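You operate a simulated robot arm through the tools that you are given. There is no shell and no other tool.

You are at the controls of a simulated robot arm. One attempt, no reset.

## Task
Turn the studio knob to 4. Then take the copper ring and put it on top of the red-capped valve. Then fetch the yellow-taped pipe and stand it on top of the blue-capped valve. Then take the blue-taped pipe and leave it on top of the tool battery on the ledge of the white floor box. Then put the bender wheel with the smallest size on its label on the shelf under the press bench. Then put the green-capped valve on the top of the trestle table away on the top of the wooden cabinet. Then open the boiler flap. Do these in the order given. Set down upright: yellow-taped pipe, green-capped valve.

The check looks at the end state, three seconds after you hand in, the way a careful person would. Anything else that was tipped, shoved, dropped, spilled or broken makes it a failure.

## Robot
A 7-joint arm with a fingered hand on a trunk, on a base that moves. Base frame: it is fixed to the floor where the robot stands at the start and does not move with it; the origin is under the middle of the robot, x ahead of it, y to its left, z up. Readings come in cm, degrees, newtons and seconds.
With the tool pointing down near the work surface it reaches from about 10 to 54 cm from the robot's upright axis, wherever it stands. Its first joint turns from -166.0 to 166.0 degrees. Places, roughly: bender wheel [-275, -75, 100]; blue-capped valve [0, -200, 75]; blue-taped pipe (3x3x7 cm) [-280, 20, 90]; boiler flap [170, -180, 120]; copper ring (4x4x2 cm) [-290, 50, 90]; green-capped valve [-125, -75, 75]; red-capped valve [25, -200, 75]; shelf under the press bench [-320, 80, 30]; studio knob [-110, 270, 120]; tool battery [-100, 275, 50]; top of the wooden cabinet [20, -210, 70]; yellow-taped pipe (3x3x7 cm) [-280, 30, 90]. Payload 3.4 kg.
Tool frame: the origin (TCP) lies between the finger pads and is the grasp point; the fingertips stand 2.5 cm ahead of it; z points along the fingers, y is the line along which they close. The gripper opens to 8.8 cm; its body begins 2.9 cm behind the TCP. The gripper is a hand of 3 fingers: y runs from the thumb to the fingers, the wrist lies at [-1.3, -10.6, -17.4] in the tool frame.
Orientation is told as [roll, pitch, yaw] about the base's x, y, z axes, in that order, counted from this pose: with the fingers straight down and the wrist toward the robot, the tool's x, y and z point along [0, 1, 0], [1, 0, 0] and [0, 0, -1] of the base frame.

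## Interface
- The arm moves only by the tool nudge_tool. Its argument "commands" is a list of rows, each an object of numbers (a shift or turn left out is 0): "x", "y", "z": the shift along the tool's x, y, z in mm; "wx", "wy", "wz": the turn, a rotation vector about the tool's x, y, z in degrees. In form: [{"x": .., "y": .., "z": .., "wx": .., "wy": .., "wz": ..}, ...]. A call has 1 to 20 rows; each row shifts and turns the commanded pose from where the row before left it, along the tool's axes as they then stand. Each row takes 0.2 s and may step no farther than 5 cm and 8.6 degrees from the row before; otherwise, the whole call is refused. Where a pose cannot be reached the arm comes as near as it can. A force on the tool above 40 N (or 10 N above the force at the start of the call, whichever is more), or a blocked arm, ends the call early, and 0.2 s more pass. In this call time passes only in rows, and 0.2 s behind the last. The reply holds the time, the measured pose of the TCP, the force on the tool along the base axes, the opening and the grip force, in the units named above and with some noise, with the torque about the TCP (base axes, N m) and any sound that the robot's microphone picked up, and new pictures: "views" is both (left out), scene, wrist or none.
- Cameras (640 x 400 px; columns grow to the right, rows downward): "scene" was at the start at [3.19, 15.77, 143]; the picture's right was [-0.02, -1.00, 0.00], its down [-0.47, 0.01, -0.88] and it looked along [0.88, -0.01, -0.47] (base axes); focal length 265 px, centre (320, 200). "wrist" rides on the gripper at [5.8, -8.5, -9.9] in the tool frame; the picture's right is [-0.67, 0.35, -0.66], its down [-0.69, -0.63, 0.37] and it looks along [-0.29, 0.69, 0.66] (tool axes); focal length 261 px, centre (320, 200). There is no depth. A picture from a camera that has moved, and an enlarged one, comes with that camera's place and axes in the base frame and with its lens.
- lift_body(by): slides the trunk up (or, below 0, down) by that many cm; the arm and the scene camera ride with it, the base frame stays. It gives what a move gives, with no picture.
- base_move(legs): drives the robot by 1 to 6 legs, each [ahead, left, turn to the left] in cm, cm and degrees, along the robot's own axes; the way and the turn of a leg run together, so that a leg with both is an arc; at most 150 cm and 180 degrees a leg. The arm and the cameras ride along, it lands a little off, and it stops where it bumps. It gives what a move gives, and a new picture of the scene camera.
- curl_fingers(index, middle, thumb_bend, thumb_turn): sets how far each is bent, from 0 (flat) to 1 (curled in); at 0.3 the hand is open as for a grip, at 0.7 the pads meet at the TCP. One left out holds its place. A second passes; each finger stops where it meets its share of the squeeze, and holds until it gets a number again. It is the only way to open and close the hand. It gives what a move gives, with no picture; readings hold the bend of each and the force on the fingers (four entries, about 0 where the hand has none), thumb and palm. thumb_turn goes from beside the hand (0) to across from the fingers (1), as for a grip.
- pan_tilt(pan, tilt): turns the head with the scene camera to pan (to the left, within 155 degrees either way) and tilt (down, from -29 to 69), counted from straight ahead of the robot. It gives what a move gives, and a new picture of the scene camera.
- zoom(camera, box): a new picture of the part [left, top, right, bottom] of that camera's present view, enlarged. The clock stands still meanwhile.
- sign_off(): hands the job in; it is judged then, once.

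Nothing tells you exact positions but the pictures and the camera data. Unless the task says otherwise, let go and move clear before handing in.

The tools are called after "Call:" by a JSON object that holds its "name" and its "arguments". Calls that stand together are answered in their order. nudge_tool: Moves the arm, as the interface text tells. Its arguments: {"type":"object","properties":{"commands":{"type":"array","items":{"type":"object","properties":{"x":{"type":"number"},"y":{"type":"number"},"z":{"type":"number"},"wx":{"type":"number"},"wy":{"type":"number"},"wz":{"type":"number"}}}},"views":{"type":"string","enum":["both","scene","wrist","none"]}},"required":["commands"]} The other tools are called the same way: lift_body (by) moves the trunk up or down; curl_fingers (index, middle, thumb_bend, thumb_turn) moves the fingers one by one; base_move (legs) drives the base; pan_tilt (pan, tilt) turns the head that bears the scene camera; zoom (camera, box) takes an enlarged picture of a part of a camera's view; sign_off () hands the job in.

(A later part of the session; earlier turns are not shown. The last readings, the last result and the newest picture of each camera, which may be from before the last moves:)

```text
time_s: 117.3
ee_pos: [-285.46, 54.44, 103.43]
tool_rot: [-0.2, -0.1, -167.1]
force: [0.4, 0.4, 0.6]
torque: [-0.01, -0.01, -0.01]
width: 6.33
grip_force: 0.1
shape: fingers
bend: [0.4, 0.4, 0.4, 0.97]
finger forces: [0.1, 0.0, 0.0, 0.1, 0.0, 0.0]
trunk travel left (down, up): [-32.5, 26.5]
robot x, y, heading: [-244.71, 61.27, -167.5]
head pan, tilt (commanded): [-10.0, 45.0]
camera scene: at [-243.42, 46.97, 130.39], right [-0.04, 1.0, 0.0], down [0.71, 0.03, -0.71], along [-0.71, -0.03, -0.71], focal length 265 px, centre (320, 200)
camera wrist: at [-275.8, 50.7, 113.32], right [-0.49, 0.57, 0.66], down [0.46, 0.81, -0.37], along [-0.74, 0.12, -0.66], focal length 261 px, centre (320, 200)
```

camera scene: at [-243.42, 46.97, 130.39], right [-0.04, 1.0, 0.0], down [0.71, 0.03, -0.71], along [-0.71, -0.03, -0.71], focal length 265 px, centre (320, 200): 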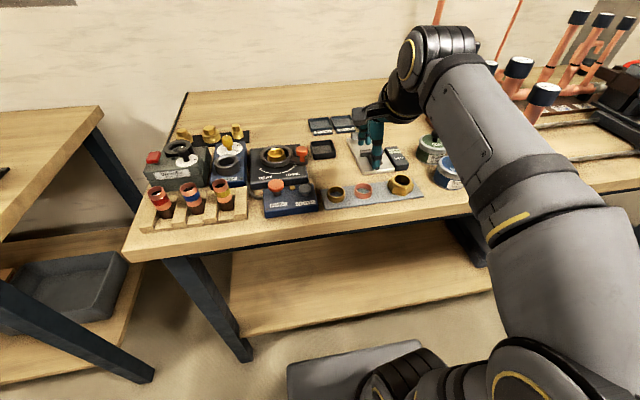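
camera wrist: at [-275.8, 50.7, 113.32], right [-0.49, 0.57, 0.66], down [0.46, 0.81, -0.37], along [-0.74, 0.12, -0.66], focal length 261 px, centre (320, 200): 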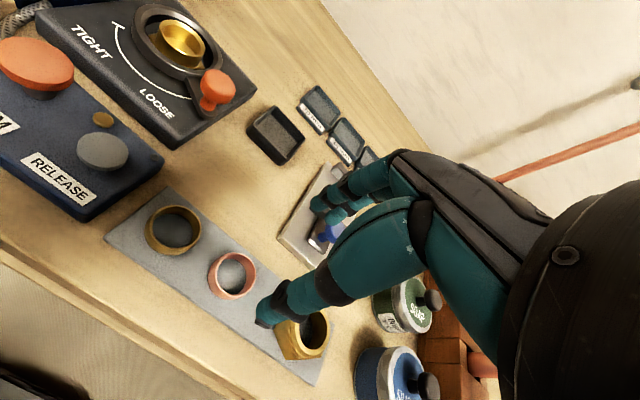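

Ring refined at (-285.7, 54.3, 91.3), and the TCP is centred over it. Descending.

Call:
{"name": "nudge_tool", "arguments": {"commands": [{"y": 2, "z": 40}, {"z": 35}, {"z": 15}], "views": "both"}}

```text
time_s: 118.1
ee_pos: [-285.73, 54.65, 94.27]
tool_rot: [-0.1, -0.1, -167.1]
force: [-0.3, 0.5, -0.2]
torque: [-0.01, -0.03, -0.01]
width: 6.33
grip_force: 0.1
shape: fingers
bend: [0.4, 0.4, 0.4, 0.97]
finger forces: [0.0, 0.0, 0.0, 0.1, 0.0, 0.1]
trunk travel left (down, up): [-32.5, 26.5]
robot x, y, heading: [-244.58, 61.22, -167.5]
head pan, tilt (commanded): [-10.0, 45.0]
camera scene: at [-243.42, 46.96, 130.39], right [-0.04, 1.0, 0.0], down [0.71, 0.03, -0.71], along [-0.71, -0.03, -0.71], focal length 265 px, centre (320, 200)
camera wrist: at [-276.13, 50.8, 104.22], right [-0.49, 0.57, 0.66], down [0.46, 0.81, -0.37], along [-0.74, 0.12, -0.66], focal length 261 px, centre (320, 200)
```

scene: 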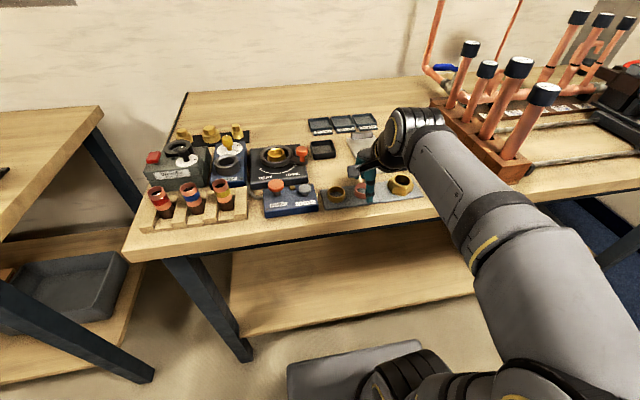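
wrist: 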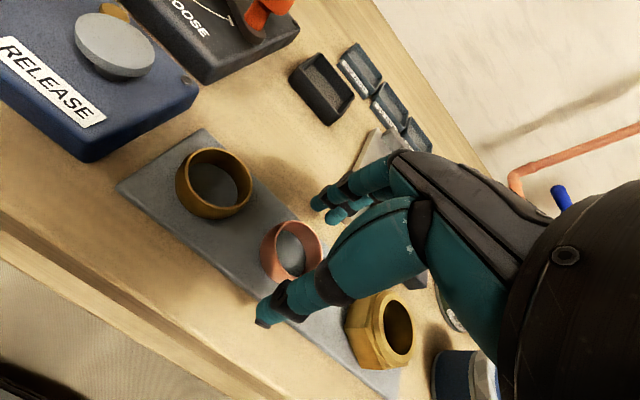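

Call:
{"name": "nudge_tool", "arguments": {"commands": [{"x": 4, "z": 6}, {"z": 5}], "views": "wrist"}}

```text
time_s: 118.7
ee_pos: [-285.78, 54.17, 93.23]
tool_rot: [-0.2, -0.1, -167.2]
force: [-0.1, -0.4, 0.3]
torque: [-0.01, -0.02, 0.01]
width: 6.32
grip_force: 0.1
shape: fingers
bend: [0.4, 0.4, 0.4, 0.97]
finger forces: [0.1, 0.1, 0.0, 0.0, 0.1, 0.1]
trunk travel left (down, up): [-32.5, 26.5]
robot x, y, heading: [-244.37, 61.53, -167.6]
head pan, tilt (commanded): [-10.0, 45.0]
camera wrist: at [-276.04, 50.46, 103.14], right [-0.49, 0.57, 0.66], down [0.46, 0.81, -0.37], along [-0.74, 0.12, -0.66], focal length 261 px, centre (320, 200)
```

wrist: 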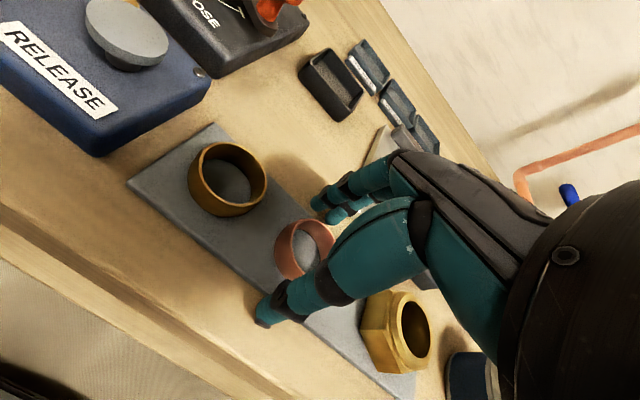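

No contact yet; fingertips should be just above the plate. Closing gradually.

Call:
{"name": "curl_fingers", "arguments": {"index": 0.52, "middle": 0.52, "thumb_bend": 0.52}}

Call:
{"name": "zoom", "arguments": {"camera": "wrist", "box": [200, 160, 440, 310]}}

```text
time_s: 119.7
ee_pos: [-285.72, 54.27, 93.33]
tool_rot: [0.0, -0.2, -167.1]
force: [-5.1, -0.7, 13.1]
torque: [-0.02, 0.51, -0.02]
width: 4.05
grip_force: 7.8
shape: fingers
bend: [0.5, 0.47, 0.51, 0.97]
finger forces: [2.2, 13.3, 0.1, 0.1, 0.7, 0.1]
trunk travel left (down, up): [-32.5, 26.5]
robot x, y, heading: [-244.8, 61.22, -167.7]
head pan, tilt (commanded): [-10.0, 45.0]
```

```text
2.67 times, centred on (320, 235) of wrist
camera zoom: at [-276.02, 50.46, 103.21], right [-0.49, 0.58, 0.66], down [0.46, 0.81, -0.37], along [-0.74, 0.12, -0.66], focal length 695 px, centre (320, 107)
```

zoom: 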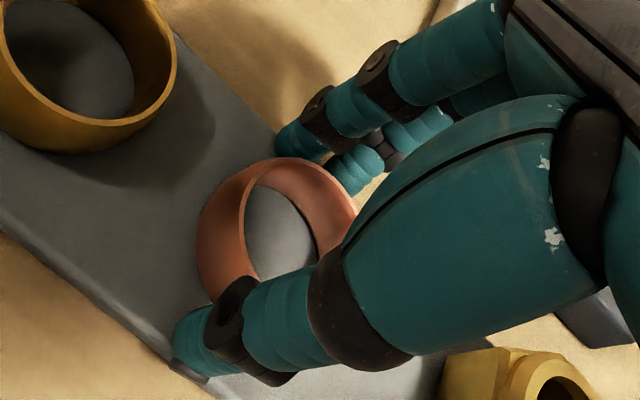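

The middle finger presses the plate. I'll raise 5 mm and close fully on the ring.

Call:
{"name": "nudge_tool", "arguments": {"commands": [{"z": -5}], "views": "none"}}

Call:
{"name": "curl_fingers", "arguments": {"index": 0.6, "middle": 0.6, "thumb_bend": 0.6}}

Call:
{"name": "zoom", "arguments": {"camera": "wrist", "box": [200, 160, 440, 310]}}

```text
time_s: 120.1
ee_pos: [-285.57, 54.25, 93.74]
tool_rot: [-0.1, 0.2, -167.1]
force: [-0.1, -1.2, -1.0]
torque: [-0.03, -0.04, 0.01]
width: 3.79
grip_force: 0.1
shape: fingers
bend: [0.52, 0.52, 0.52, 0.97]
finger forces: [0.0, 0.0, 0.0, 0.1, 0.1, 0.1]
trunk travel left (down, up): [-32.5, 26.5]
robot x, y, heading: [-244.32, 61.21, -167.6]
head pan, tilt (commanded): [-10.0, 45.0]
```

```text
time_s: 121.1
ee_pos: [-285.67, 54.27, 93.81]
tool_rot: [-0.1, 0.0, -167.1]
force: [0.2, 0.5, -1.1]
torque: [-0.02, 0.02, -0.01]
width: 2.77
grip_force: 3.5
shape: fingers
bend: [0.57, 0.58, 0.56, 0.97]
finger forces: [1.5, 1.9, 0.0, 0.0, 3.3, 0.1]
trunk travel left (down, up): [-32.5, 26.5]
robot x, y, heading: [-244.4, 61.45, -167.6]
head pan, tilt (commanded): [-10.0, 45.0]
```

```text
2.67 times, centred on (320, 235) of wrist
camera zoom: at [-276.05, 50.46, 103.71], right [-0.49, 0.57, 0.66], down [0.46, 0.81, -0.37], along [-0.74, 0.12, -0.66], focal length 695 px, centre (320, 107)
```

zoom: 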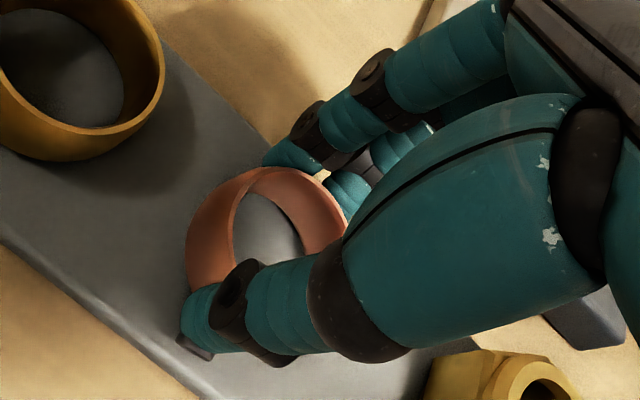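

The ring is held between thumb and both fingers. I'll tighten a bit and lift.

Call:
{"name": "curl_fingers", "arguments": {"index": 0.66, "middle": 0.66, "thumb_bend": 0.64}}

Call:
{"name": "nudge_tool", "arguments": {"commands": [{"z": -10}, {"z": -20}, {"z": -40}, {"z": -40}], "views": "both"}}

```text
time_s: 122.1
ee_pos: [-285.7, 54.29, 93.75]
tool_rot: [-0.1, 0.0, -167.2]
force: [-1.1, 0.2, 0.0]
torque: [0.02, 0.01, 0.04]
width: 2.62
grip_force: 7.0
shape: fingers
bend: [0.6, 0.61, 0.55, 0.96]
finger forces: [3.6, 4.0, 0.0, 0.1, 7.3, 0.0]
trunk travel left (down, up): [-32.5, 26.5]
robot x, y, heading: [-244.76, 61.4, -167.5]
head pan, tilt (commanded): [-10.0, 45.0]
```

```text
time_s: 123.1
ee_pos: [-285.92, 54.15, 104.84]
tool_rot: [-0.1, 0.0, -167.1]
force: [-0.6, 0.0, 0.4]
torque: [0.0, 0.0, -0.01]
width: 2.6
grip_force: 7.4
shape: fingers
bend: [0.6, 0.61, 0.55, 0.96]
finger forces: [3.5, 4.0, 0.0, 0.0, 7.1, 0.0]
trunk travel left (down, up): [-32.5, 26.5]
robot x, y, heading: [-244.81, 61.13, -167.5]
head pan, tilt (commanded): [-10.0, 45.0]
camera scene: at [-243.43, 46.96, 130.39], right [-0.04, 1.0, 0.0], down [0.71, 0.03, -0.71], along [-0.71, -0.03, -0.71], focal length 265 px, centre (320, 200)
camera wrist: at [-276.24, 50.43, 114.75], right [-0.49, 0.57, 0.66], down [0.46, 0.81, -0.36], along [-0.74, 0.12, -0.66], focal length 261 px, centre (320, 200)
```

scene: 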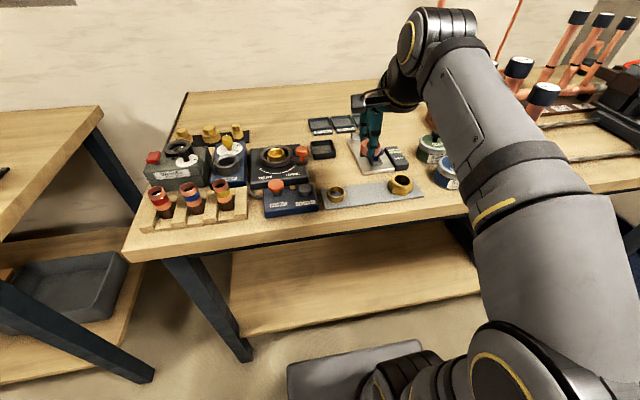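
wrist: 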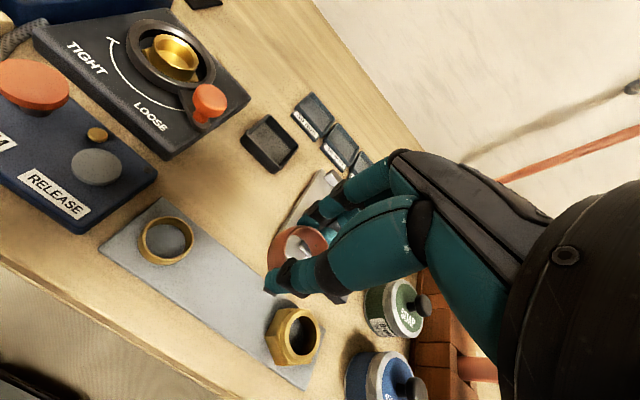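

The copper ring is held. Now I'll back away from the bench and travel through the gap to the wooden cabinet with the valves.

Call:
{"name": "base_move", "arguments": {"legs": [[-50, 0, 0], [0, -13, 0], [-112, 0, 0]]}}

```text
time_s: 132.2
ee_pos: [-131.09, 100.51, 104.73]
tool_rot: [-0.1, 0.0, -168.6]
force: [-0.2, 0.5, 0.0]
torque: [0.02, 0.02, -0.02]
width: 2.63
grip_force: 7.8
shape: fingers
bend: [0.6, 0.61, 0.55, 0.96]
finger forces: [3.4, 4.0, 0.0, 0.0, 7.1, 0.0]
trunk travel left (down, up): [-32.5, 26.5]
robot x, y, heading: [-89.58, 106.51, -169.0]
head pan, tilt (commanded): [-10.0, 45.0]
camera scene: at [-88.9, 92.15, 130.39], right [-0.02, 1.0, 0.0], down [0.71, 0.01, -0.71], along [-0.71, -0.01, -0.71], focal length 265 px, centre (320, 200)
```

scene: 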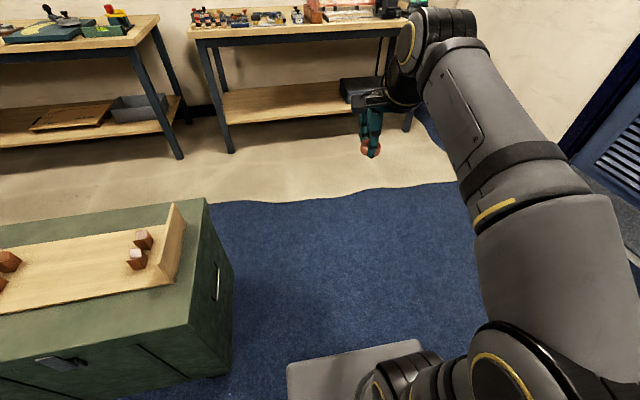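

Call:
{"name": "base_move", "arguments": {"legs": [[0, 0, 91.3], [75, 3, 0]]}}

Call:
{"name": "pan_tilt", "arguments": {"pan": 0, "tilt": 30}}

```text
time_s: 140.2
ee_pos: [-60.06, -6.65, 104.81]
tool_rot: [-0.1, 0.0, -75.5]
force: [1.0, -0.2, 0.6]
torque: [0.0, 0.0, 0.02]
width: 2.6
grip_force: 6.7
shape: fingers
bend: [0.6, 0.61, 0.55, 0.96]
finger forces: [3.4, 3.9, 0.0, 0.0, 6.9, 0.1]
trunk travel left (down, up): [-32.5, 26.5]
robot x, y, heading: [-68.34, 34.43, -75.7]
head pan, tilt (commanded): [-10.0, 45.0]
camera scene: at [-53.88, 36.15, 130.39], right [-1.0, -0.07, 0.0], down [-0.05, 0.71, -0.71], along [0.05, -0.71, -0.71], focal length 265 px, centre (320, 200)
```

scene: 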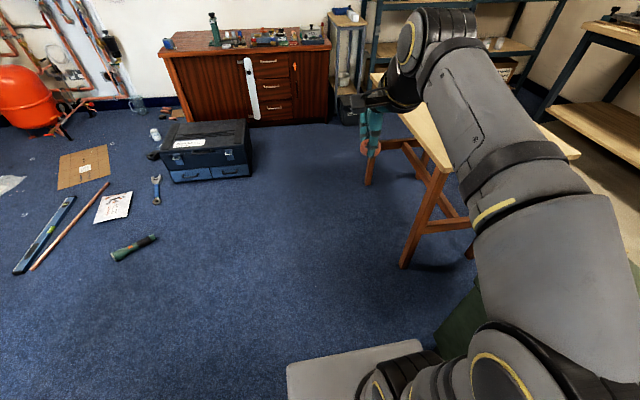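

```text
time_s: 141.0
ee_pos: [-60.08, -6.51, 104.83]
tool_rot: [-0.1, 0.0, -75.4]
force: [-0.1, -0.5, -0.3]
torque: [-0.01, 0.0, -0.01]
width: 2.57
grip_force: 6.5
shape: fingers
bend: [0.6, 0.61, 0.55, 0.96]
finger forces: [3.4, 3.8, 0.0, 0.0, 6.8, 0.0]
trunk travel left (down, up): [-32.5, 26.5]
robot x, y, heading: [-68.14, 34.65, -75.7]
head pan, tilt (commanded): [0.0, 30.0]
camera scene: at [-52.26, 35.48, 132.64], right [-0.97, -0.24, 0.0], down [-0.12, 0.49, -0.87], along [0.21, -0.84, -0.5], focal length 265 px, centre (320, 200)
```

scene: 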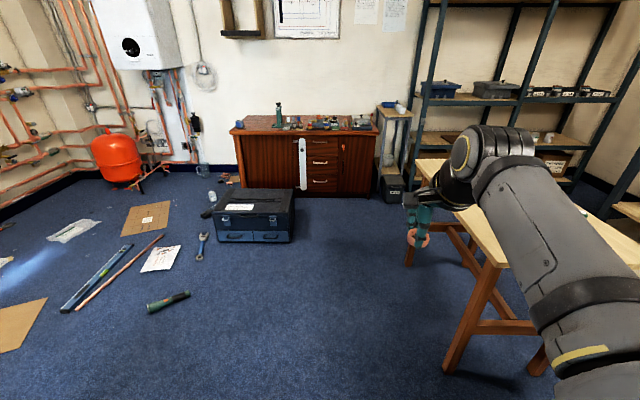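

The cabinet is ahead with the valves on top. I'll straighten and drive forward past the trestle.

Call:
{"name": "base_move", "arguments": {"legs": [[0, 0, -2], [120, 8, 0]]}}

Call:
{"name": "pan_tilt", "arguments": {"pan": 0, "tilt": 30}}

```text
time_s: 147.3
ee_pos: [-31.29, -120.01, 104.87]
tool_rot: [-0.2, -0.1, -78.8]
force: [0.0, -0.4, -1.0]
torque: [0.01, -0.01, 0.0]
width: 2.59
grip_force: 7.2
shape: fingers
bend: [0.6, 0.61, 0.55, 0.96]
finger forces: [3.4, 3.9, 0.0, 0.0, 6.7, 0.0]
trunk travel left (down, up): [-32.5, 26.5]
robot x, y, heading: [-37.4, -78.55, -79.0]
head pan, tilt (commanded): [0.0, 30.0]
camera scene: at [-21.11, -78.47, 132.65], right [-0.98, -0.19, 0.0], down [-0.09, 0.49, -0.87], along [0.16, -0.85, -0.5], focal length 265 px, centre (320, 200)
```

scene: 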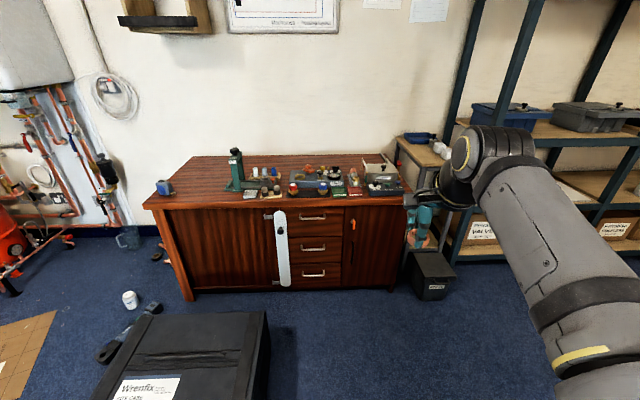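

```text
time_s: 147.9
ee_pos: [-31.38, -119.99, 104.87]
tool_rot: [-0.1, 0.0, -78.8]
force: [-0.6, 1.4, 0.6]
torque: [-0.05, -0.03, 0.02]
width: 2.61
grip_force: 7.6
shape: fingers
bend: [0.6, 0.61, 0.55, 0.96]
finger forces: [3.3, 3.8, 0.0, 0.0, 6.7, 0.0]
trunk travel left (down, up): [-32.5, 26.5]
robot x, y, heading: [-36.96, -78.16, -79.3]
head pan, tilt (commanded): [0.0, 30.0]
camera scene: at [-21.11, -78.47, 132.65], right [-0.98, -0.19, 0.0], down [-0.09, 0.49, -0.87], along [0.16, -0.85, -0.5], focal length 265 px, centre (320, 200)
```

scene: 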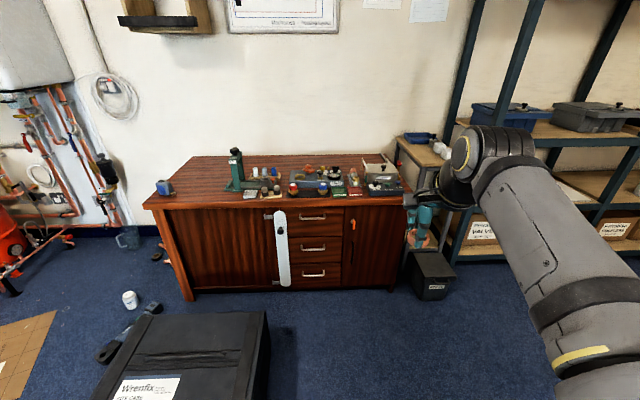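

Call:
{"name": "zoom", "arguments": {"camera": "scene", "box": [140, 140, 410, 215]}}

Call:
{"name": "zoom", "arguments": {"camera": "scene", "box": [220, 145, 350, 205]}}

Call:
{"name": "zoom", "arguments": {"camera": "scene", "box": [310, 145, 410, 205]}}

```text
2.37 times, centred on (275, 178) of scene
camera zoom: at [-21.11, -78.47, 132.65], right [-0.98, -0.19, 0.0], down [-0.09, 0.49, -0.87], along [0.16, -0.85, -0.5], focal length 628 px, centre (427, 253)
```

zoom: 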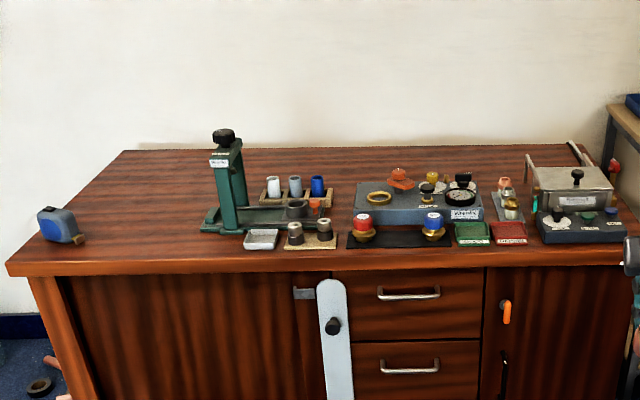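

```text
4.92 times, centred on (285, 175) of scene
camera zoom: at [-21.11, -78.47, 132.65], right [-0.98, -0.19, 0.0], down [-0.09, 0.49, -0.87], along [0.16, -0.85, -0.5], focal length 1303 px, centre (492, 323)
```

zoom: 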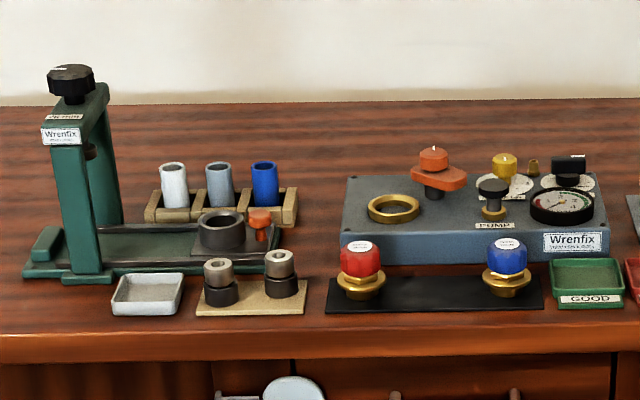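

```text
6.40 times, centred on (360, 175) of scene
camera zoom: at [-21.11, -78.47, 132.65], right [-0.98, -0.19, 0.0], down [-0.09, 0.49, -0.87], along [0.16, -0.85, -0.5], focal length 1694 px, centre (64, 360)
```

zoom: 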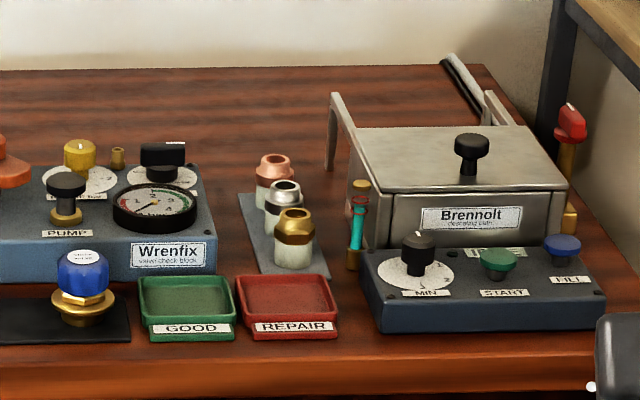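

Red and blue valves stand on a black mat at the cabinet's front edge. The toolbox is on my left, so I'll keep right of it and drive closer.

Call:
{"name": "base_move", "arguments": {"legs": [[0, 0, 1.5], [62, 5, 0]]}}

Call:
{"name": "pan_tilt", "arguments": {"pan": 0, "tilt": 50}}

```text
time_s: 151.8
ee_pos: [-11.22, -179.51, 104.85]
tool_rot: [-0.1, 0.0, -76.8]
force: [1.1, 0.2, -0.3]
torque: [0.01, 0.03, 0.0]
width: 2.61
grip_force: 7.0
shape: fingers
bend: [0.6, 0.61, 0.55, 0.96]
finger forces: [3.5, 3.9, 0.1, 0.0, 6.8, 0.0]
trunk travel left (down, up): [-32.5, 26.5]
robot x, y, heading: [-18.87, -138.39, -77.2]
head pan, tilt (commanded): [0.0, 30.0]
camera scene: at [-2.55, -137.68, 132.65], right [-0.97, -0.22, 0.0], down [-0.11, 0.49, -0.87], along [0.19, -0.84, -0.5], focal length 265 px, centre (320, 200)
```

scene: 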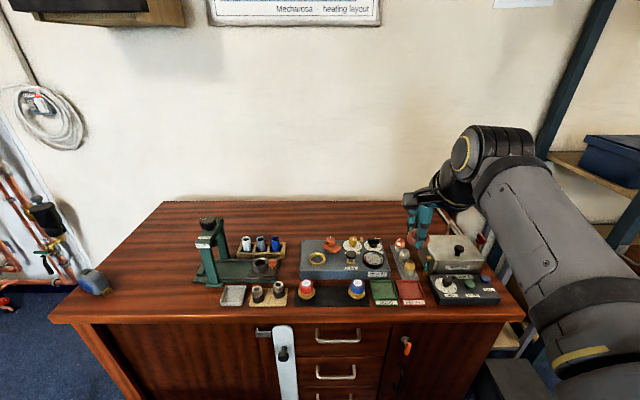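

```text
time_s: 152.7
ee_pos: [-11.35, -179.58, 104.76]
tool_rot: [-0.1, -0.1, -76.6]
force: [0.4, -0.3, 0.3]
torque: [0.0, -0.01, 0.0]
width: 2.58
grip_force: 7.0
shape: fingers
bend: [0.6, 0.61, 0.55, 0.96]
finger forces: [3.4, 3.9, 0.1, 0.1, 6.8, 0.1]
trunk travel left (down, up): [-32.5, 26.5]
robot x, y, heading: [-18.4, -138.08, -77.3]
head pan, tilt (commanded): [0.0, 50.0]
camera scene: at [-2.84, -136.38, 129.7], right [-0.97, -0.22, 0.0], down [-0.17, 0.75, -0.64], along [0.14, -0.63, -0.77], focal length 265 px, centre (320, 200)
```

scene: 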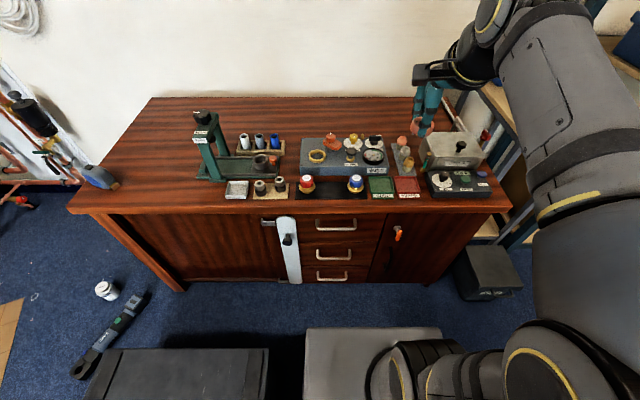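

Call:
{"name": "zoom", "arguments": {"camera": "scene", "box": [270, 150, 400, 215]}}

Call:
{"name": "zoom", "arguments": {"camera": "scene", "box": [286, 165, 334, 200]}}

```text
4.92 times, centred on (335, 182) of scene
camera zoom: at [-2.84, -136.38, 129.7], right [-0.97, -0.22, 0.0], down [-0.17, 0.75, -0.64], along [0.14, -0.63, -0.77], focal length 1303 px, centre (246, 286)
```

zoom: 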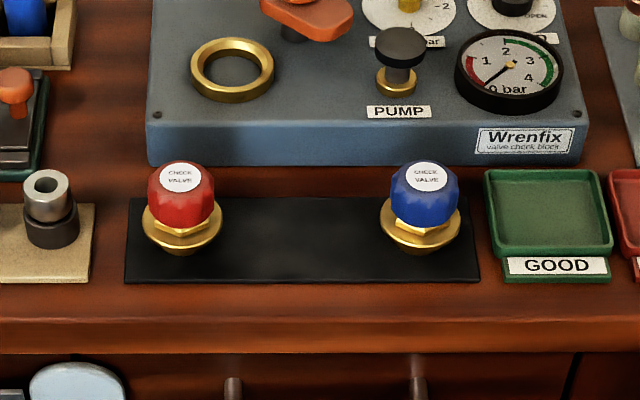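

```text
11.43 times, centred on (310, 182) of scene
camera zoom: at [-2.84, -136.38, 129.7], right [-0.97, -0.22, 0.0], down [-0.17, 0.75, -0.64], along [0.14, -0.63, -0.77], focal length 3025 px, centre (434, 400)
```

zoom: 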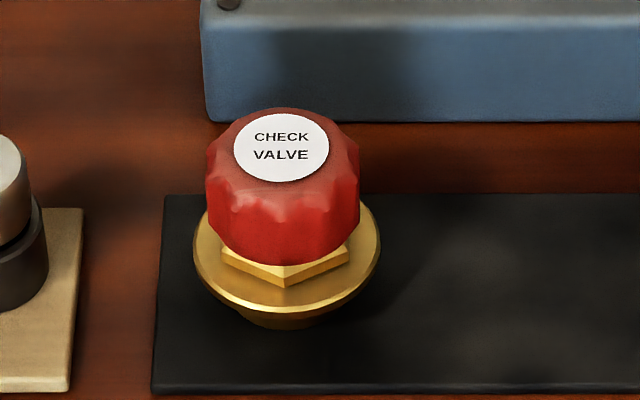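

The red cap's top centre triangulates to about (12.9, -188.1, 75.4). I'll check how the ring sits in the hand with the wrist camera before placing.

Call:
{"name": "zoom", "arguments": {"camera": "wrist", "box": [200, 160, 440, 310]}}

Call:
{"name": "zoom", "arguments": {"camera": "wrist", "box": [0, 0, 640, 400]}}

Call:
{"name": "zoom", "arguments": {"camera": "scene", "box": [390, 60, 480, 160]}}

```text
2.67 times, centred on (320, 235) of wrist
camera zoom: at [-7.51, -169.92, 114.73], right [-0.57, -0.49, 0.66], down [-0.81, 0.46, -0.37], along [-0.12, -0.74, -0.66], focal length 695 px, centre (320, 107)
```

zoom: 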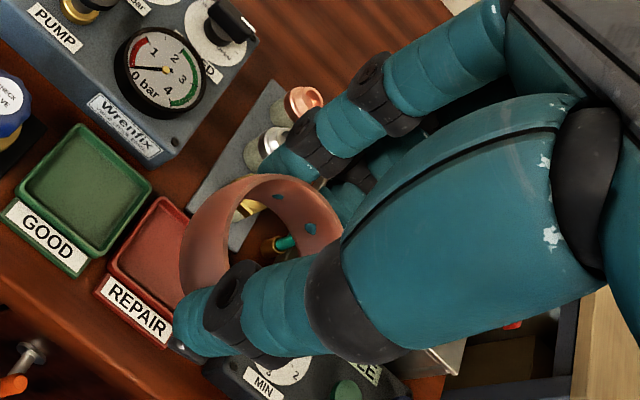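

```text
1.00 times, centred on (320, 200) of wrist (not enlarged: the box is as wide or as high as the picture)
camera zoom: at [-7.51, -169.92, 114.73], right [-0.57, -0.49, 0.66], down [-0.81, 0.46, -0.37], along [-0.12, -0.74, -0.66], focal length 261 px, centre (320, 200)
```

zoom: 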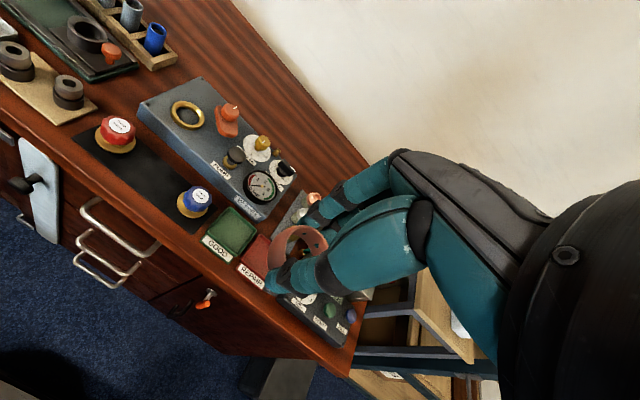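

```text
4.00 times, centred on (435, 110) of scene
camera zoom: at [-2.84, -136.38, 129.7], right [-0.97, -0.22, 0.0], down [-0.17, 0.75, -0.64], along [0.14, -0.63, -0.77], focal length 1059 px, centre (-140, 560)
```

zoom: 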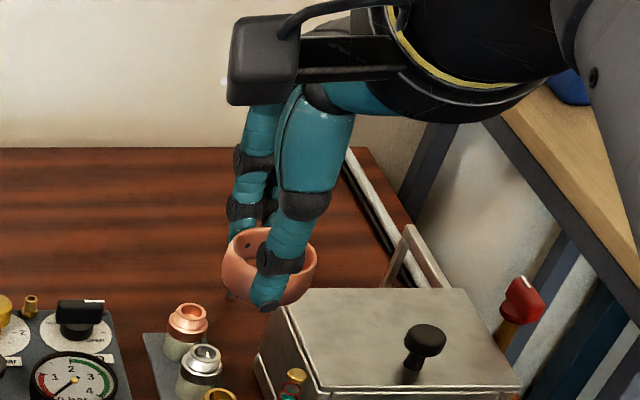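

The ring hangs 2.5 cm below the TCP, centred. I'll move 19 cm closer to the cabinet.

Call:
{"name": "base_move", "arguments": {"legs": [[19, 0, 0]]}}

Call:
{"name": "pan_tilt", "arguments": {"pan": 5, "tilt": 55}}

```text
time_s: 154.2
ee_pos: [-6.98, -198.03, 104.84]
tool_rot: [-0.1, 0.1, -76.7]
force: [-0.9, -0.6, 0.0]
torque: [0.02, 0.0, 0.0]
width: 2.59
grip_force: 7.7
shape: fingers
bend: [0.6, 0.61, 0.55, 0.96]
finger forces: [3.4, 3.8, 0.0, 0.1, 6.9, 0.0]
trunk travel left (down, up): [-32.5, 26.5]
robot x, y, heading: [-14.54, -156.91, -76.9]
head pan, tilt (commanded): [0.0, 50.0]
camera scene: at [1.38, -154.85, 129.7], right [-0.97, -0.22, 0.0], down [-0.17, 0.75, -0.64], along [0.14, -0.63, -0.77], focal length 265 px, centre (320, 200)
```

scene: 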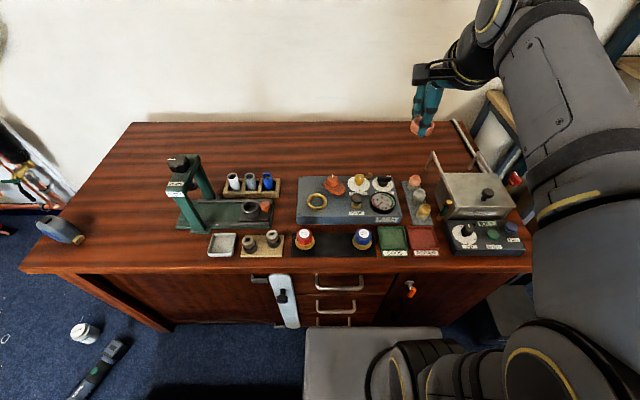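

```text
time_s: 154.9
ee_pos: [-6.95, -198.03, 104.8]
tool_rot: [-0.1, 0.0, -76.6]
force: [-0.8, -0.2, -0.5]
torque: [-0.02, -0.02, 0.02]
width: 2.6
grip_force: 7.0
shape: fingers
bend: [0.6, 0.61, 0.55, 0.96]
finger forces: [3.3, 3.9, 0.0, 0.1, 6.9, 0.1]
trunk travel left (down, up): [-32.5, 26.5]
robot x, y, heading: [-14.33, -156.87, -77.0]
head pan, tilt (commanded): [5.0, 55.0]
camera scene: at [1.88, -154.22, 129.05], right [-0.95, -0.31, 0.0], down [-0.25, 0.78, -0.57], along [0.18, -0.55, -0.82], focal length 265 px, centre (320, 200)
```

scene: 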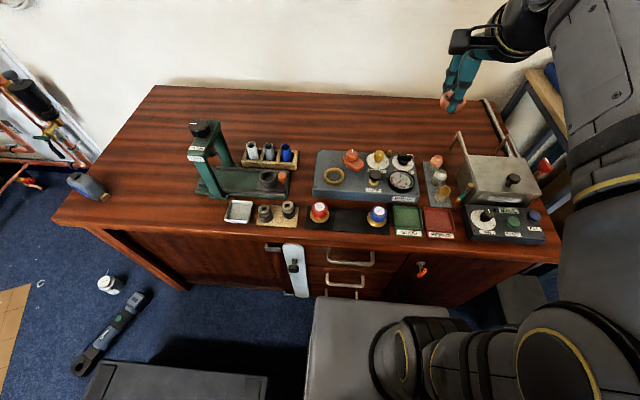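

Call:
{"name": "nudge_tool", "arguments": {"commands": [{"x": 43.3, "y": -10}, {"x": 43.3, "y": -10}, {"x": 43.3, "y": -10}, {"x": 43.3, "y": -10}, {"x": 43.3, "y": -10.7}], "views": "both"}}

Call:
{"name": "zoom", "arguments": {"camera": "scene", "box": [270, 180, 390, 255]}}

```text
time_s: 156.1
ee_pos: [12.6, -187.94, 104.82]
tool_rot: [0.0, 0.0, -76.8]
force: [-0.4, 0.4, 0.7]
torque: [-0.01, 0.01, 0.02]
width: 2.6
grip_force: 6.8
shape: fingers
bend: [0.6, 0.62, 0.55, 0.96]
finger forces: [3.3, 4.0, 0.1, 0.0, 6.6, 0.0]
trunk travel left (down, up): [-32.5, 26.5]
robot x, y, heading: [-14.68, -156.7, -77.1]
head pan, tilt (commanded): [5.0, 55.0]
camera scene: at [1.88, -154.22, 129.05], right [-0.95, -0.31, 0.0], down [-0.25, 0.78, -0.57], along [0.18, -0.55, -0.82], focal length 265 px, centre (320, 200)
camera wrist: at [16.31, -178.23, 114.74], right [-0.57, -0.49, 0.66], down [-0.81, 0.46, -0.37], along [-0.12, -0.74, -0.66], focal length 261 px, centre (320, 200)
```

scene: 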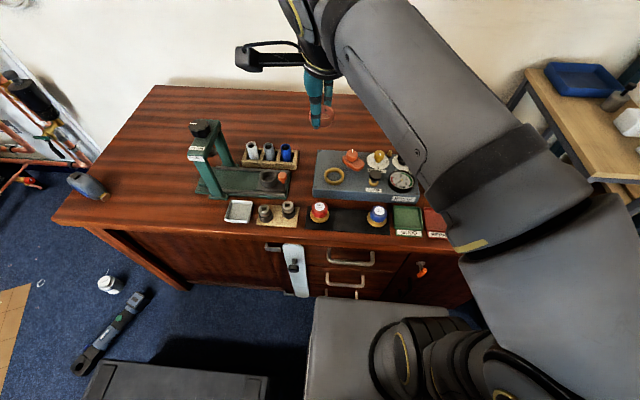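
wrist: 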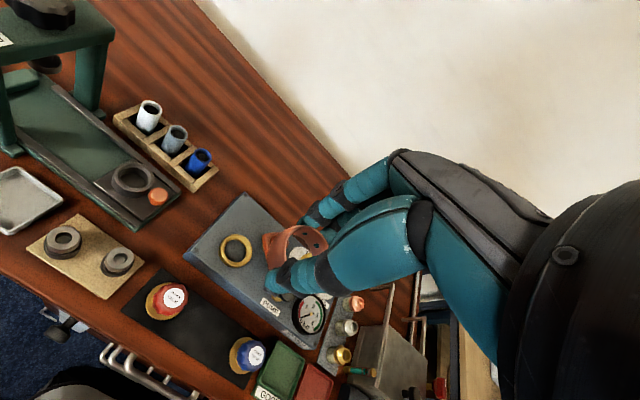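

```text
5.33 times, centred on (330, 218) of scene
camera zoom: at [1.88, -154.22, 129.05], right [-0.95, -0.31, 0.0], down [-0.25, 0.78, -0.57], along [0.18, -0.55, -0.82], focal length 1412 px, centre (267, 107)
```

zoom: 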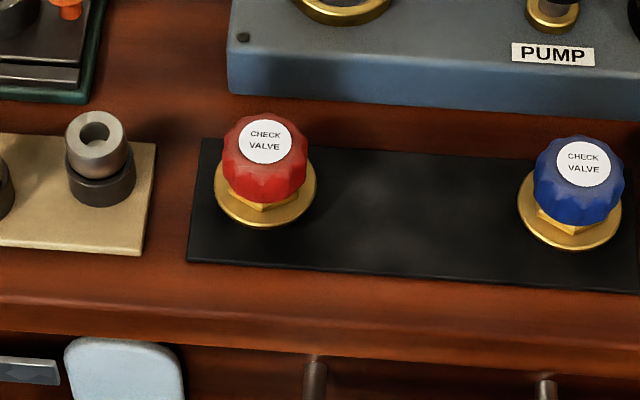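

Both cameras agree on the cap at (13.0, -188.15). Descending above it.

Call:
{"name": "nudge_tool", "arguments": {"commands": [{"x": 3.4, "y": 2.9, "z": 40}, {"z": 45}, {"z": 45}, {"z": 45}, {"z": 40}], "views": "both"}}

Call:
{"name": "zoom", "arguments": {"camera": "scene", "box": [270, 150, 390, 235]}}

```text
time_s: 157.3
ee_pos: [13.16, -188.09, 83.11]
tool_rot: [0.0, 0.0, -76.7]
force: [0.2, -0.2, -0.4]
torque: [0.01, 0.03, 0.01]
width: 2.54
grip_force: 6.6
shape: fingers
bend: [0.61, 0.62, 0.56, 0.96]
finger forces: [3.3, 3.8, 0.1, 0.0, 6.5, 0.0]
trunk travel left (down, up): [-32.5, 26.5]
robot x, y, heading: [-14.18, -156.73, -77.1]
head pan, tilt (commanded): [5.0, 55.0]
camera scene: at [1.88, -154.21, 129.05], right [-0.95, -0.31, 0.0], down [-0.25, 0.78, -0.57], along [0.18, -0.55, -0.82], focal length 265 px, centre (320, 200)
camera wrist: at [16.99, -178.51, 93.0], right [-0.57, -0.49, 0.66], down [-0.81, 0.45, -0.37], along [-0.12, -0.74, -0.66], focal length 261 px, centre (320, 200)
```

scene: 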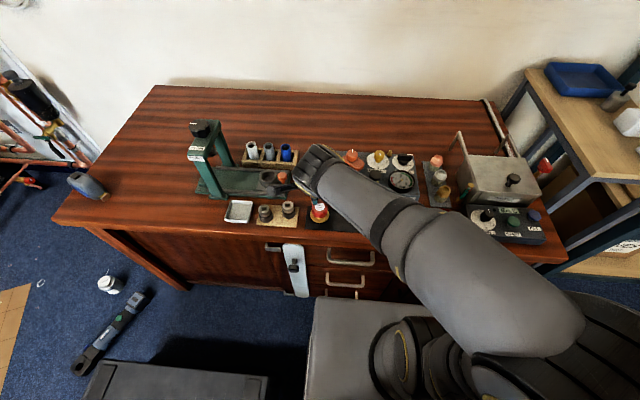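
wrist: 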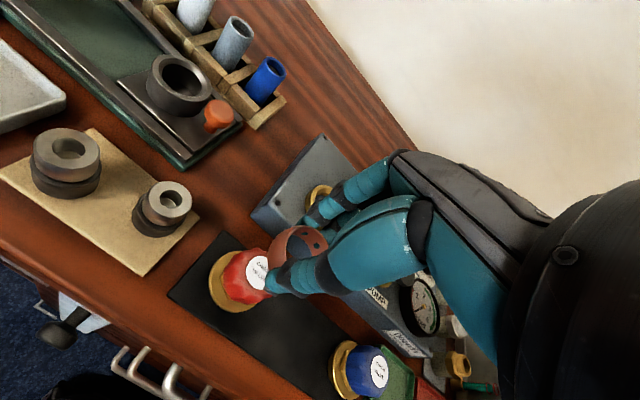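

```text
4.71 times, centred on (330, 192) of scene
camera zoom: at [1.88, -154.21, 129.05], right [-0.95, -0.31, 0.0], down [-0.25, 0.78, -0.57], along [0.18, -0.55, -0.82], focal length 1246 px, centre (273, 235)
```

zoom: 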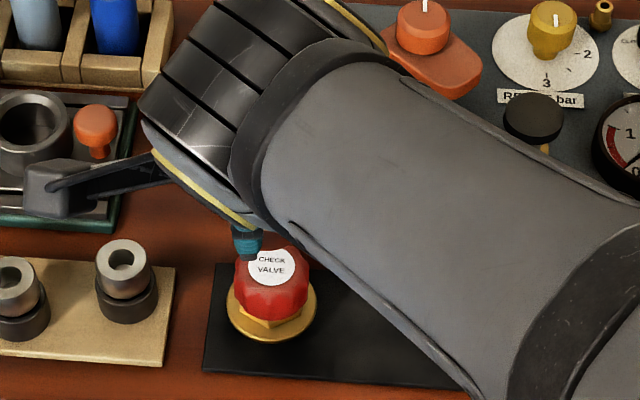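

Still well aligned. Lowering the last centimetres until light contact.

Call:
{"name": "nudge_tool", "arguments": {"commands": [{"x": -1.5, "z": 20}, {"z": 13}], "views": "none"}}

Call:
{"name": "nudge_tool", "arguments": {"commands": [{"z": 3}, {"z": 2}], "views": "wrist"}}

```text
time_s: 157.9
ee_pos: [13.23, -188.31, 79.87]
tool_rot: [0.0, 0.0, -76.6]
force: [-0.3, 0.0, 0.1]
torque: [0.01, -0.01, 0.01]
width: 2.52
grip_force: 6.8
shape: fingers
bend: [0.61, 0.62, 0.56, 0.96]
finger forces: [3.3, 3.9, 0.0, 0.0, 6.4, 0.0]
trunk travel left (down, up): [-32.5, 26.5]
robot x, y, heading: [-14.23, -156.93, -77.1]
head pan, tilt (commanded): [5.0, 55.0]
```

```text
time_s: 158.5
ee_pos: [13.06, -188.42, 79.38]
tool_rot: [-0.2, 0.0, -76.7]
force: [0.0, -0.4, -0.4]
torque: [0.01, 0.0, -0.01]
width: 2.5
grip_force: 7.0
shape: fingers
bend: [0.61, 0.62, 0.56, 0.96]
finger forces: [3.1, 4.0, 0.0, 0.0, 6.3, 0.0]
trunk travel left (down, up): [-32.5, 26.5]
robot x, y, heading: [-14.45, -156.76, -77.3]
head pan, tilt (commanded): [5.0, 55.0]
camera wrist: at [16.82, -178.71, 89.28], right [-0.57, -0.49, 0.66], down [-0.81, 0.45, -0.36], along [-0.12, -0.74, -0.66], focal length 261 px, centre (320, 200)
```

wrist: 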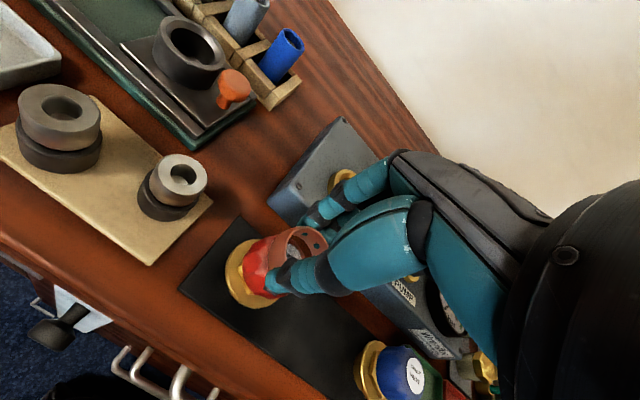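

Call:
{"name": "nudge_tool", "arguments": {"commands": [{"y": -2, "z": 3}, {"z": 2}], "views": "none"}}

Call:
{"name": "zoom", "arguments": {"camera": "wrist", "box": [200, 180, 400, 305]}}

```text
time_s: 159.1
ee_pos: [12.98, -188.02, 78.83]
tool_rot: [-0.1, -0.1, -76.6]
force: [0.2, 0.4, -0.5]
torque: [-0.01, 0.02, 0.0]
width: 2.51
grip_force: 6.4
shape: fingers
bend: [0.61, 0.62, 0.56, 0.96]
finger forces: [3.1, 3.8, 0.0, 0.1, 6.3, 0.0]
trunk travel left (down, up): [-32.5, 26.5]
robot x, y, heading: [-14.39, -156.6, -77.1]
head pan, tilt (commanded): [5.0, 55.0]
```

```text
3.20 times, centred on (300, 242) of wrist
camera zoom: at [16.73, -178.42, 88.82], right [-0.57, -0.49, 0.66], down [-0.81, 0.45, -0.37], along [-0.12, -0.74, -0.66], focal length 834 px, centre (384, 64)
```

zoom: 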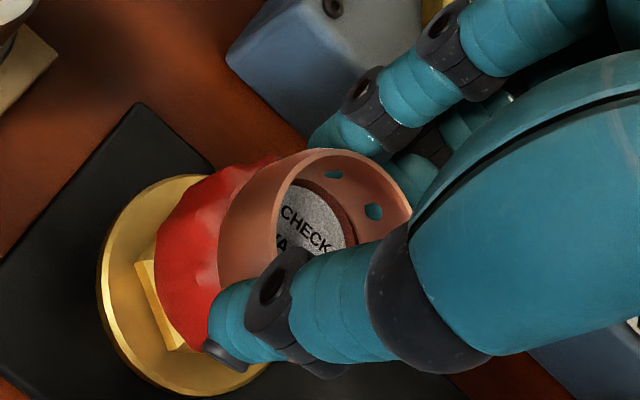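

Call:
{"name": "nudge_tool", "arguments": {"commands": [{"z": 2}, {"z": 2}], "views": "none"}}

Call:
{"name": "zoom", "arguments": {"camera": "wrist", "box": [200, 180, 400, 305]}}

```text
time_s: 159.7
ee_pos: [12.94, -187.99, 78.66]
tool_rot: [-0.1, -0.1, -76.7]
force: [0.4, -0.5, -0.3]
torque: [0.01, 0.0, 0.03]
width: 2.47
grip_force: 6.8
shape: fingers
bend: [0.61, 0.62, 0.56, 0.96]
finger forces: [3.1, 4.0, 0.1, 0.1, 6.4, 0.0]
trunk travel left (down, up): [-32.5, 26.5]
robot x, y, heading: [-14.49, -156.95, -77.4]
head pan, tilt (commanded): [5.0, 55.0]
```

```text
3.20 times, centred on (300, 242) of wrist
camera zoom: at [16.77, -178.45, 88.48], right [-0.57, -0.49, 0.66], down [-0.81, 0.45, -0.37], along [-0.12, -0.74, -0.66], focal length 834 px, centre (384, 64)
```

zoom: 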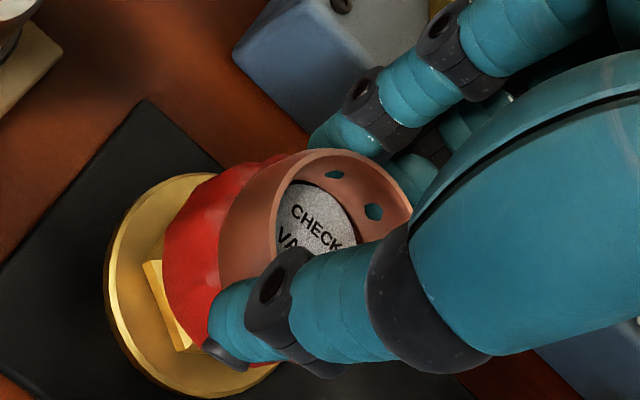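

Call:
{"name": "nudge_tool", "arguments": {"commands": [{"z": 2}, {"z": 2}], "views": "none"}}

Call:
{"name": "zoom", "arguments": {"camera": "wrist", "box": [200, 180, 400, 305]}}

```text
time_s: 160.3
ee_pos: [12.97, -188.05, 78.28]
tool_rot: [0.1, -0.3, -76.8]
force: [0.3, -2.7, 15.5]
torque: [-0.11, 0.03, 0.0]
width: 2.41
grip_force: 10.3
shape: fingers
bend: [0.61, 0.61, 0.56, 0.96]
finger forces: [3.6, 9.5, 0.1, 0.0, 7.2, 0.0]
trunk travel left (down, up): [-32.5, 26.5]
robot x, y, heading: [-14.5, -156.83, -76.7]
head pan, tilt (commanded): [5.0, 55.0]
```

```text
3.20 times, centred on (300, 242) of wrist
camera zoom: at [16.78, -178.43, 88.22], right [-0.57, -0.49, 0.66], down [-0.81, 0.45, -0.37], along [-0.12, -0.74, -0.66], focal length 834 px, centre (384, 64)
```

zoom: 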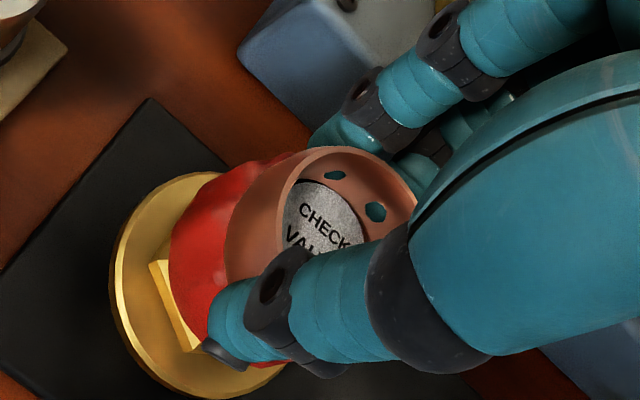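

Contact made (15 N). I'll ease off 2 mm and open the fingers slowly.

Call:
{"name": "nudge_tool", "arguments": {"commands": [{"z": -2}], "views": "none"}}

Call:
{"name": "curl_fingers", "arguments": {"index": 0.53, "middle": 0.53, "thumb_bend": 0.5}}

Call:
{"name": "zoom", "arguments": {"camera": "wrist", "box": [200, 180, 400, 305]}}

```text
time_s: 160.7
ee_pos: [13.04, -188.11, 78.41]
tool_rot: [-0.1, 0.0, -76.7]
force: [0.5, -0.5, 9.5]
torque: [-0.04, 0.03, 0.04]
width: 2.45
grip_force: 7.8
shape: fingers
bend: [0.61, 0.61, 0.56, 0.96]
finger forces: [4.0, 5.4, 0.0, 0.1, 7.0, 0.0]
trunk travel left (down, up): [-32.5, 26.5]
robot x, y, heading: [-14.59, -157.23, -77.0]
head pan, tilt (commanded): [5.0, 55.0]
```

```text
time_s: 161.7
ee_pos: [13.03, -188.16, 78.35]
tool_rot: [-0.1, 0.0, -76.7]
force: [0.0, -0.2, -0.4]
torque: [0.01, 0.0, -0.01]
width: 3.8
grip_force: 0.1
shape: fingers
bend: [0.53, 0.53, 0.5, 0.97]
finger forces: [0.0, 0.1, 0.0, 0.1, 0.2, 0.0]
trunk travel left (down, up): [-32.5, 26.5]
robot x, y, heading: [-14.74, -156.82, -77.1]
head pan, tilt (commanded): [5.0, 55.0]
```

```text
3.20 times, centred on (300, 242) of wrist
camera zoom: at [16.8, -178.46, 88.28], right [-0.57, -0.49, 0.66], down [-0.81, 0.45, -0.36], along [-0.12, -0.74, -0.66], focal length 834 px, centre (384, 64)
```

zoom: 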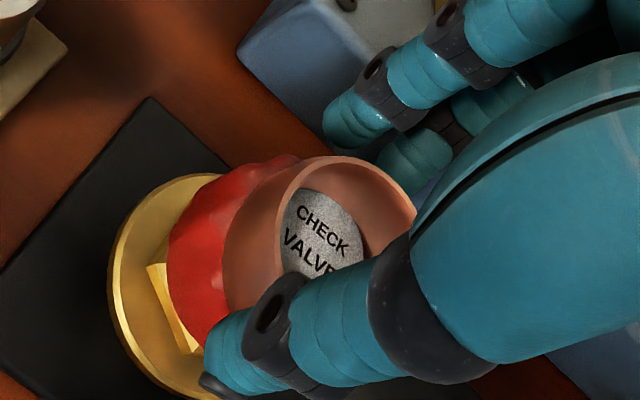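

The ring rests on the cap. Opening wider and lifting away straight up.

Call:
{"name": "curl_fingers", "arguments": {"index": 0.42, "middle": 0.42, "thumb_bend": 0.4}}

Call:
{"name": "nudge_tool", "arguments": {"commands": [{"z": -15}, {"z": -20}, {"z": -40}, {"z": -40}, {"z": -40}, {"z": -40}], "views": "both"}}

Call:
{"name": "zoom", "arguments": {"camera": "scene", "box": [270, 170, 390, 245]}}

```text
time_s: 162.7
ee_pos: [13.07, -188.17, 78.33]
tool_rot: [-0.1, 0.0, -76.7]
force: [0.5, 0.6, 0.6]
torque: [-0.04, -0.02, 0.01]
width: 6.08
grip_force: 0.0
shape: fingers
bend: [0.42, 0.42, 0.4, 0.97]
finger forces: [0.0, 0.0, 0.0, 0.1, 0.1, 0.1]
trunk travel left (down, up): [-32.5, 26.5]
robot x, y, heading: [-14.68, -156.78, -77.1]
head pan, tilt (commanded): [5.0, 55.0]
```

```text
time_s: 164.1
ee_pos: [12.94, -188.08, 97.98]
tool_rot: [-0.1, -0.1, -76.7]
force: [-0.1, -0.2, -1.0]
torque: [-0.01, -0.01, 0.0]
width: 6.11
grip_force: 0.1
shape: fingers
bend: [0.42, 0.42, 0.4, 0.97]
finger forces: [0.0, 0.0, 0.1, 0.0, 0.1, 0.0]
trunk travel left (down, up): [-32.5, 26.5]
robot x, y, heading: [-14.32, -156.9, -77.2]
head pan, tilt (commanded): [5.0, 55.0]
camera scene: at [1.88, -154.22, 129.04], right [-0.95, -0.31, 0.0], down [-0.25, 0.78, -0.57], along [0.18, -0.55, -0.82], focal length 265 px, centre (320, 200)
camera wrist: at [16.61, -178.55, 108.0], right [-0.57, -0.49, 0.66], down [-0.81, 0.45, -0.36], along [-0.12, -0.74, -0.66], focal length 261 px, centre (320, 200)
```

scene: 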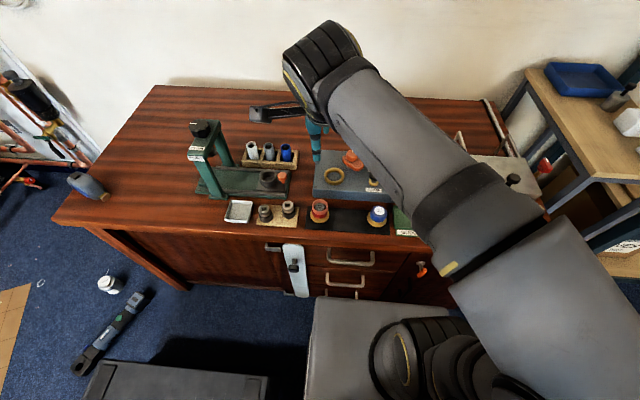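
wrist: 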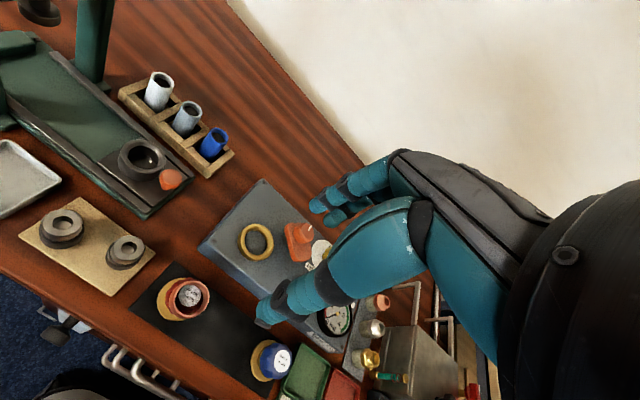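

```text
5.33 times, centred on (330, 208) of scene
camera zoom: at [1.88, -154.22, 129.04], right [-0.95, -0.31, 0.0], down [-0.25, 0.78, -0.57], along [0.18, -0.55, -0.82], focal length 1412 px, centre (267, 160)
```

zoom: 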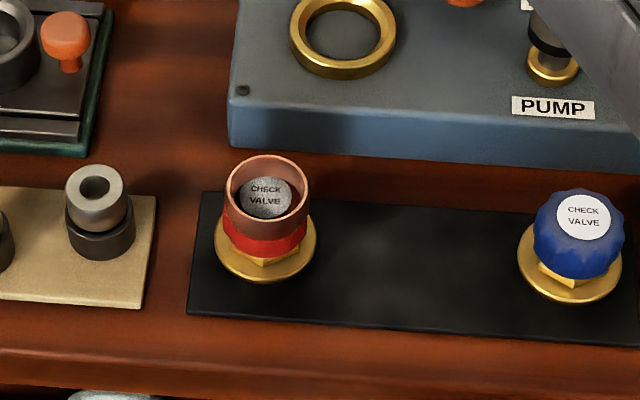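

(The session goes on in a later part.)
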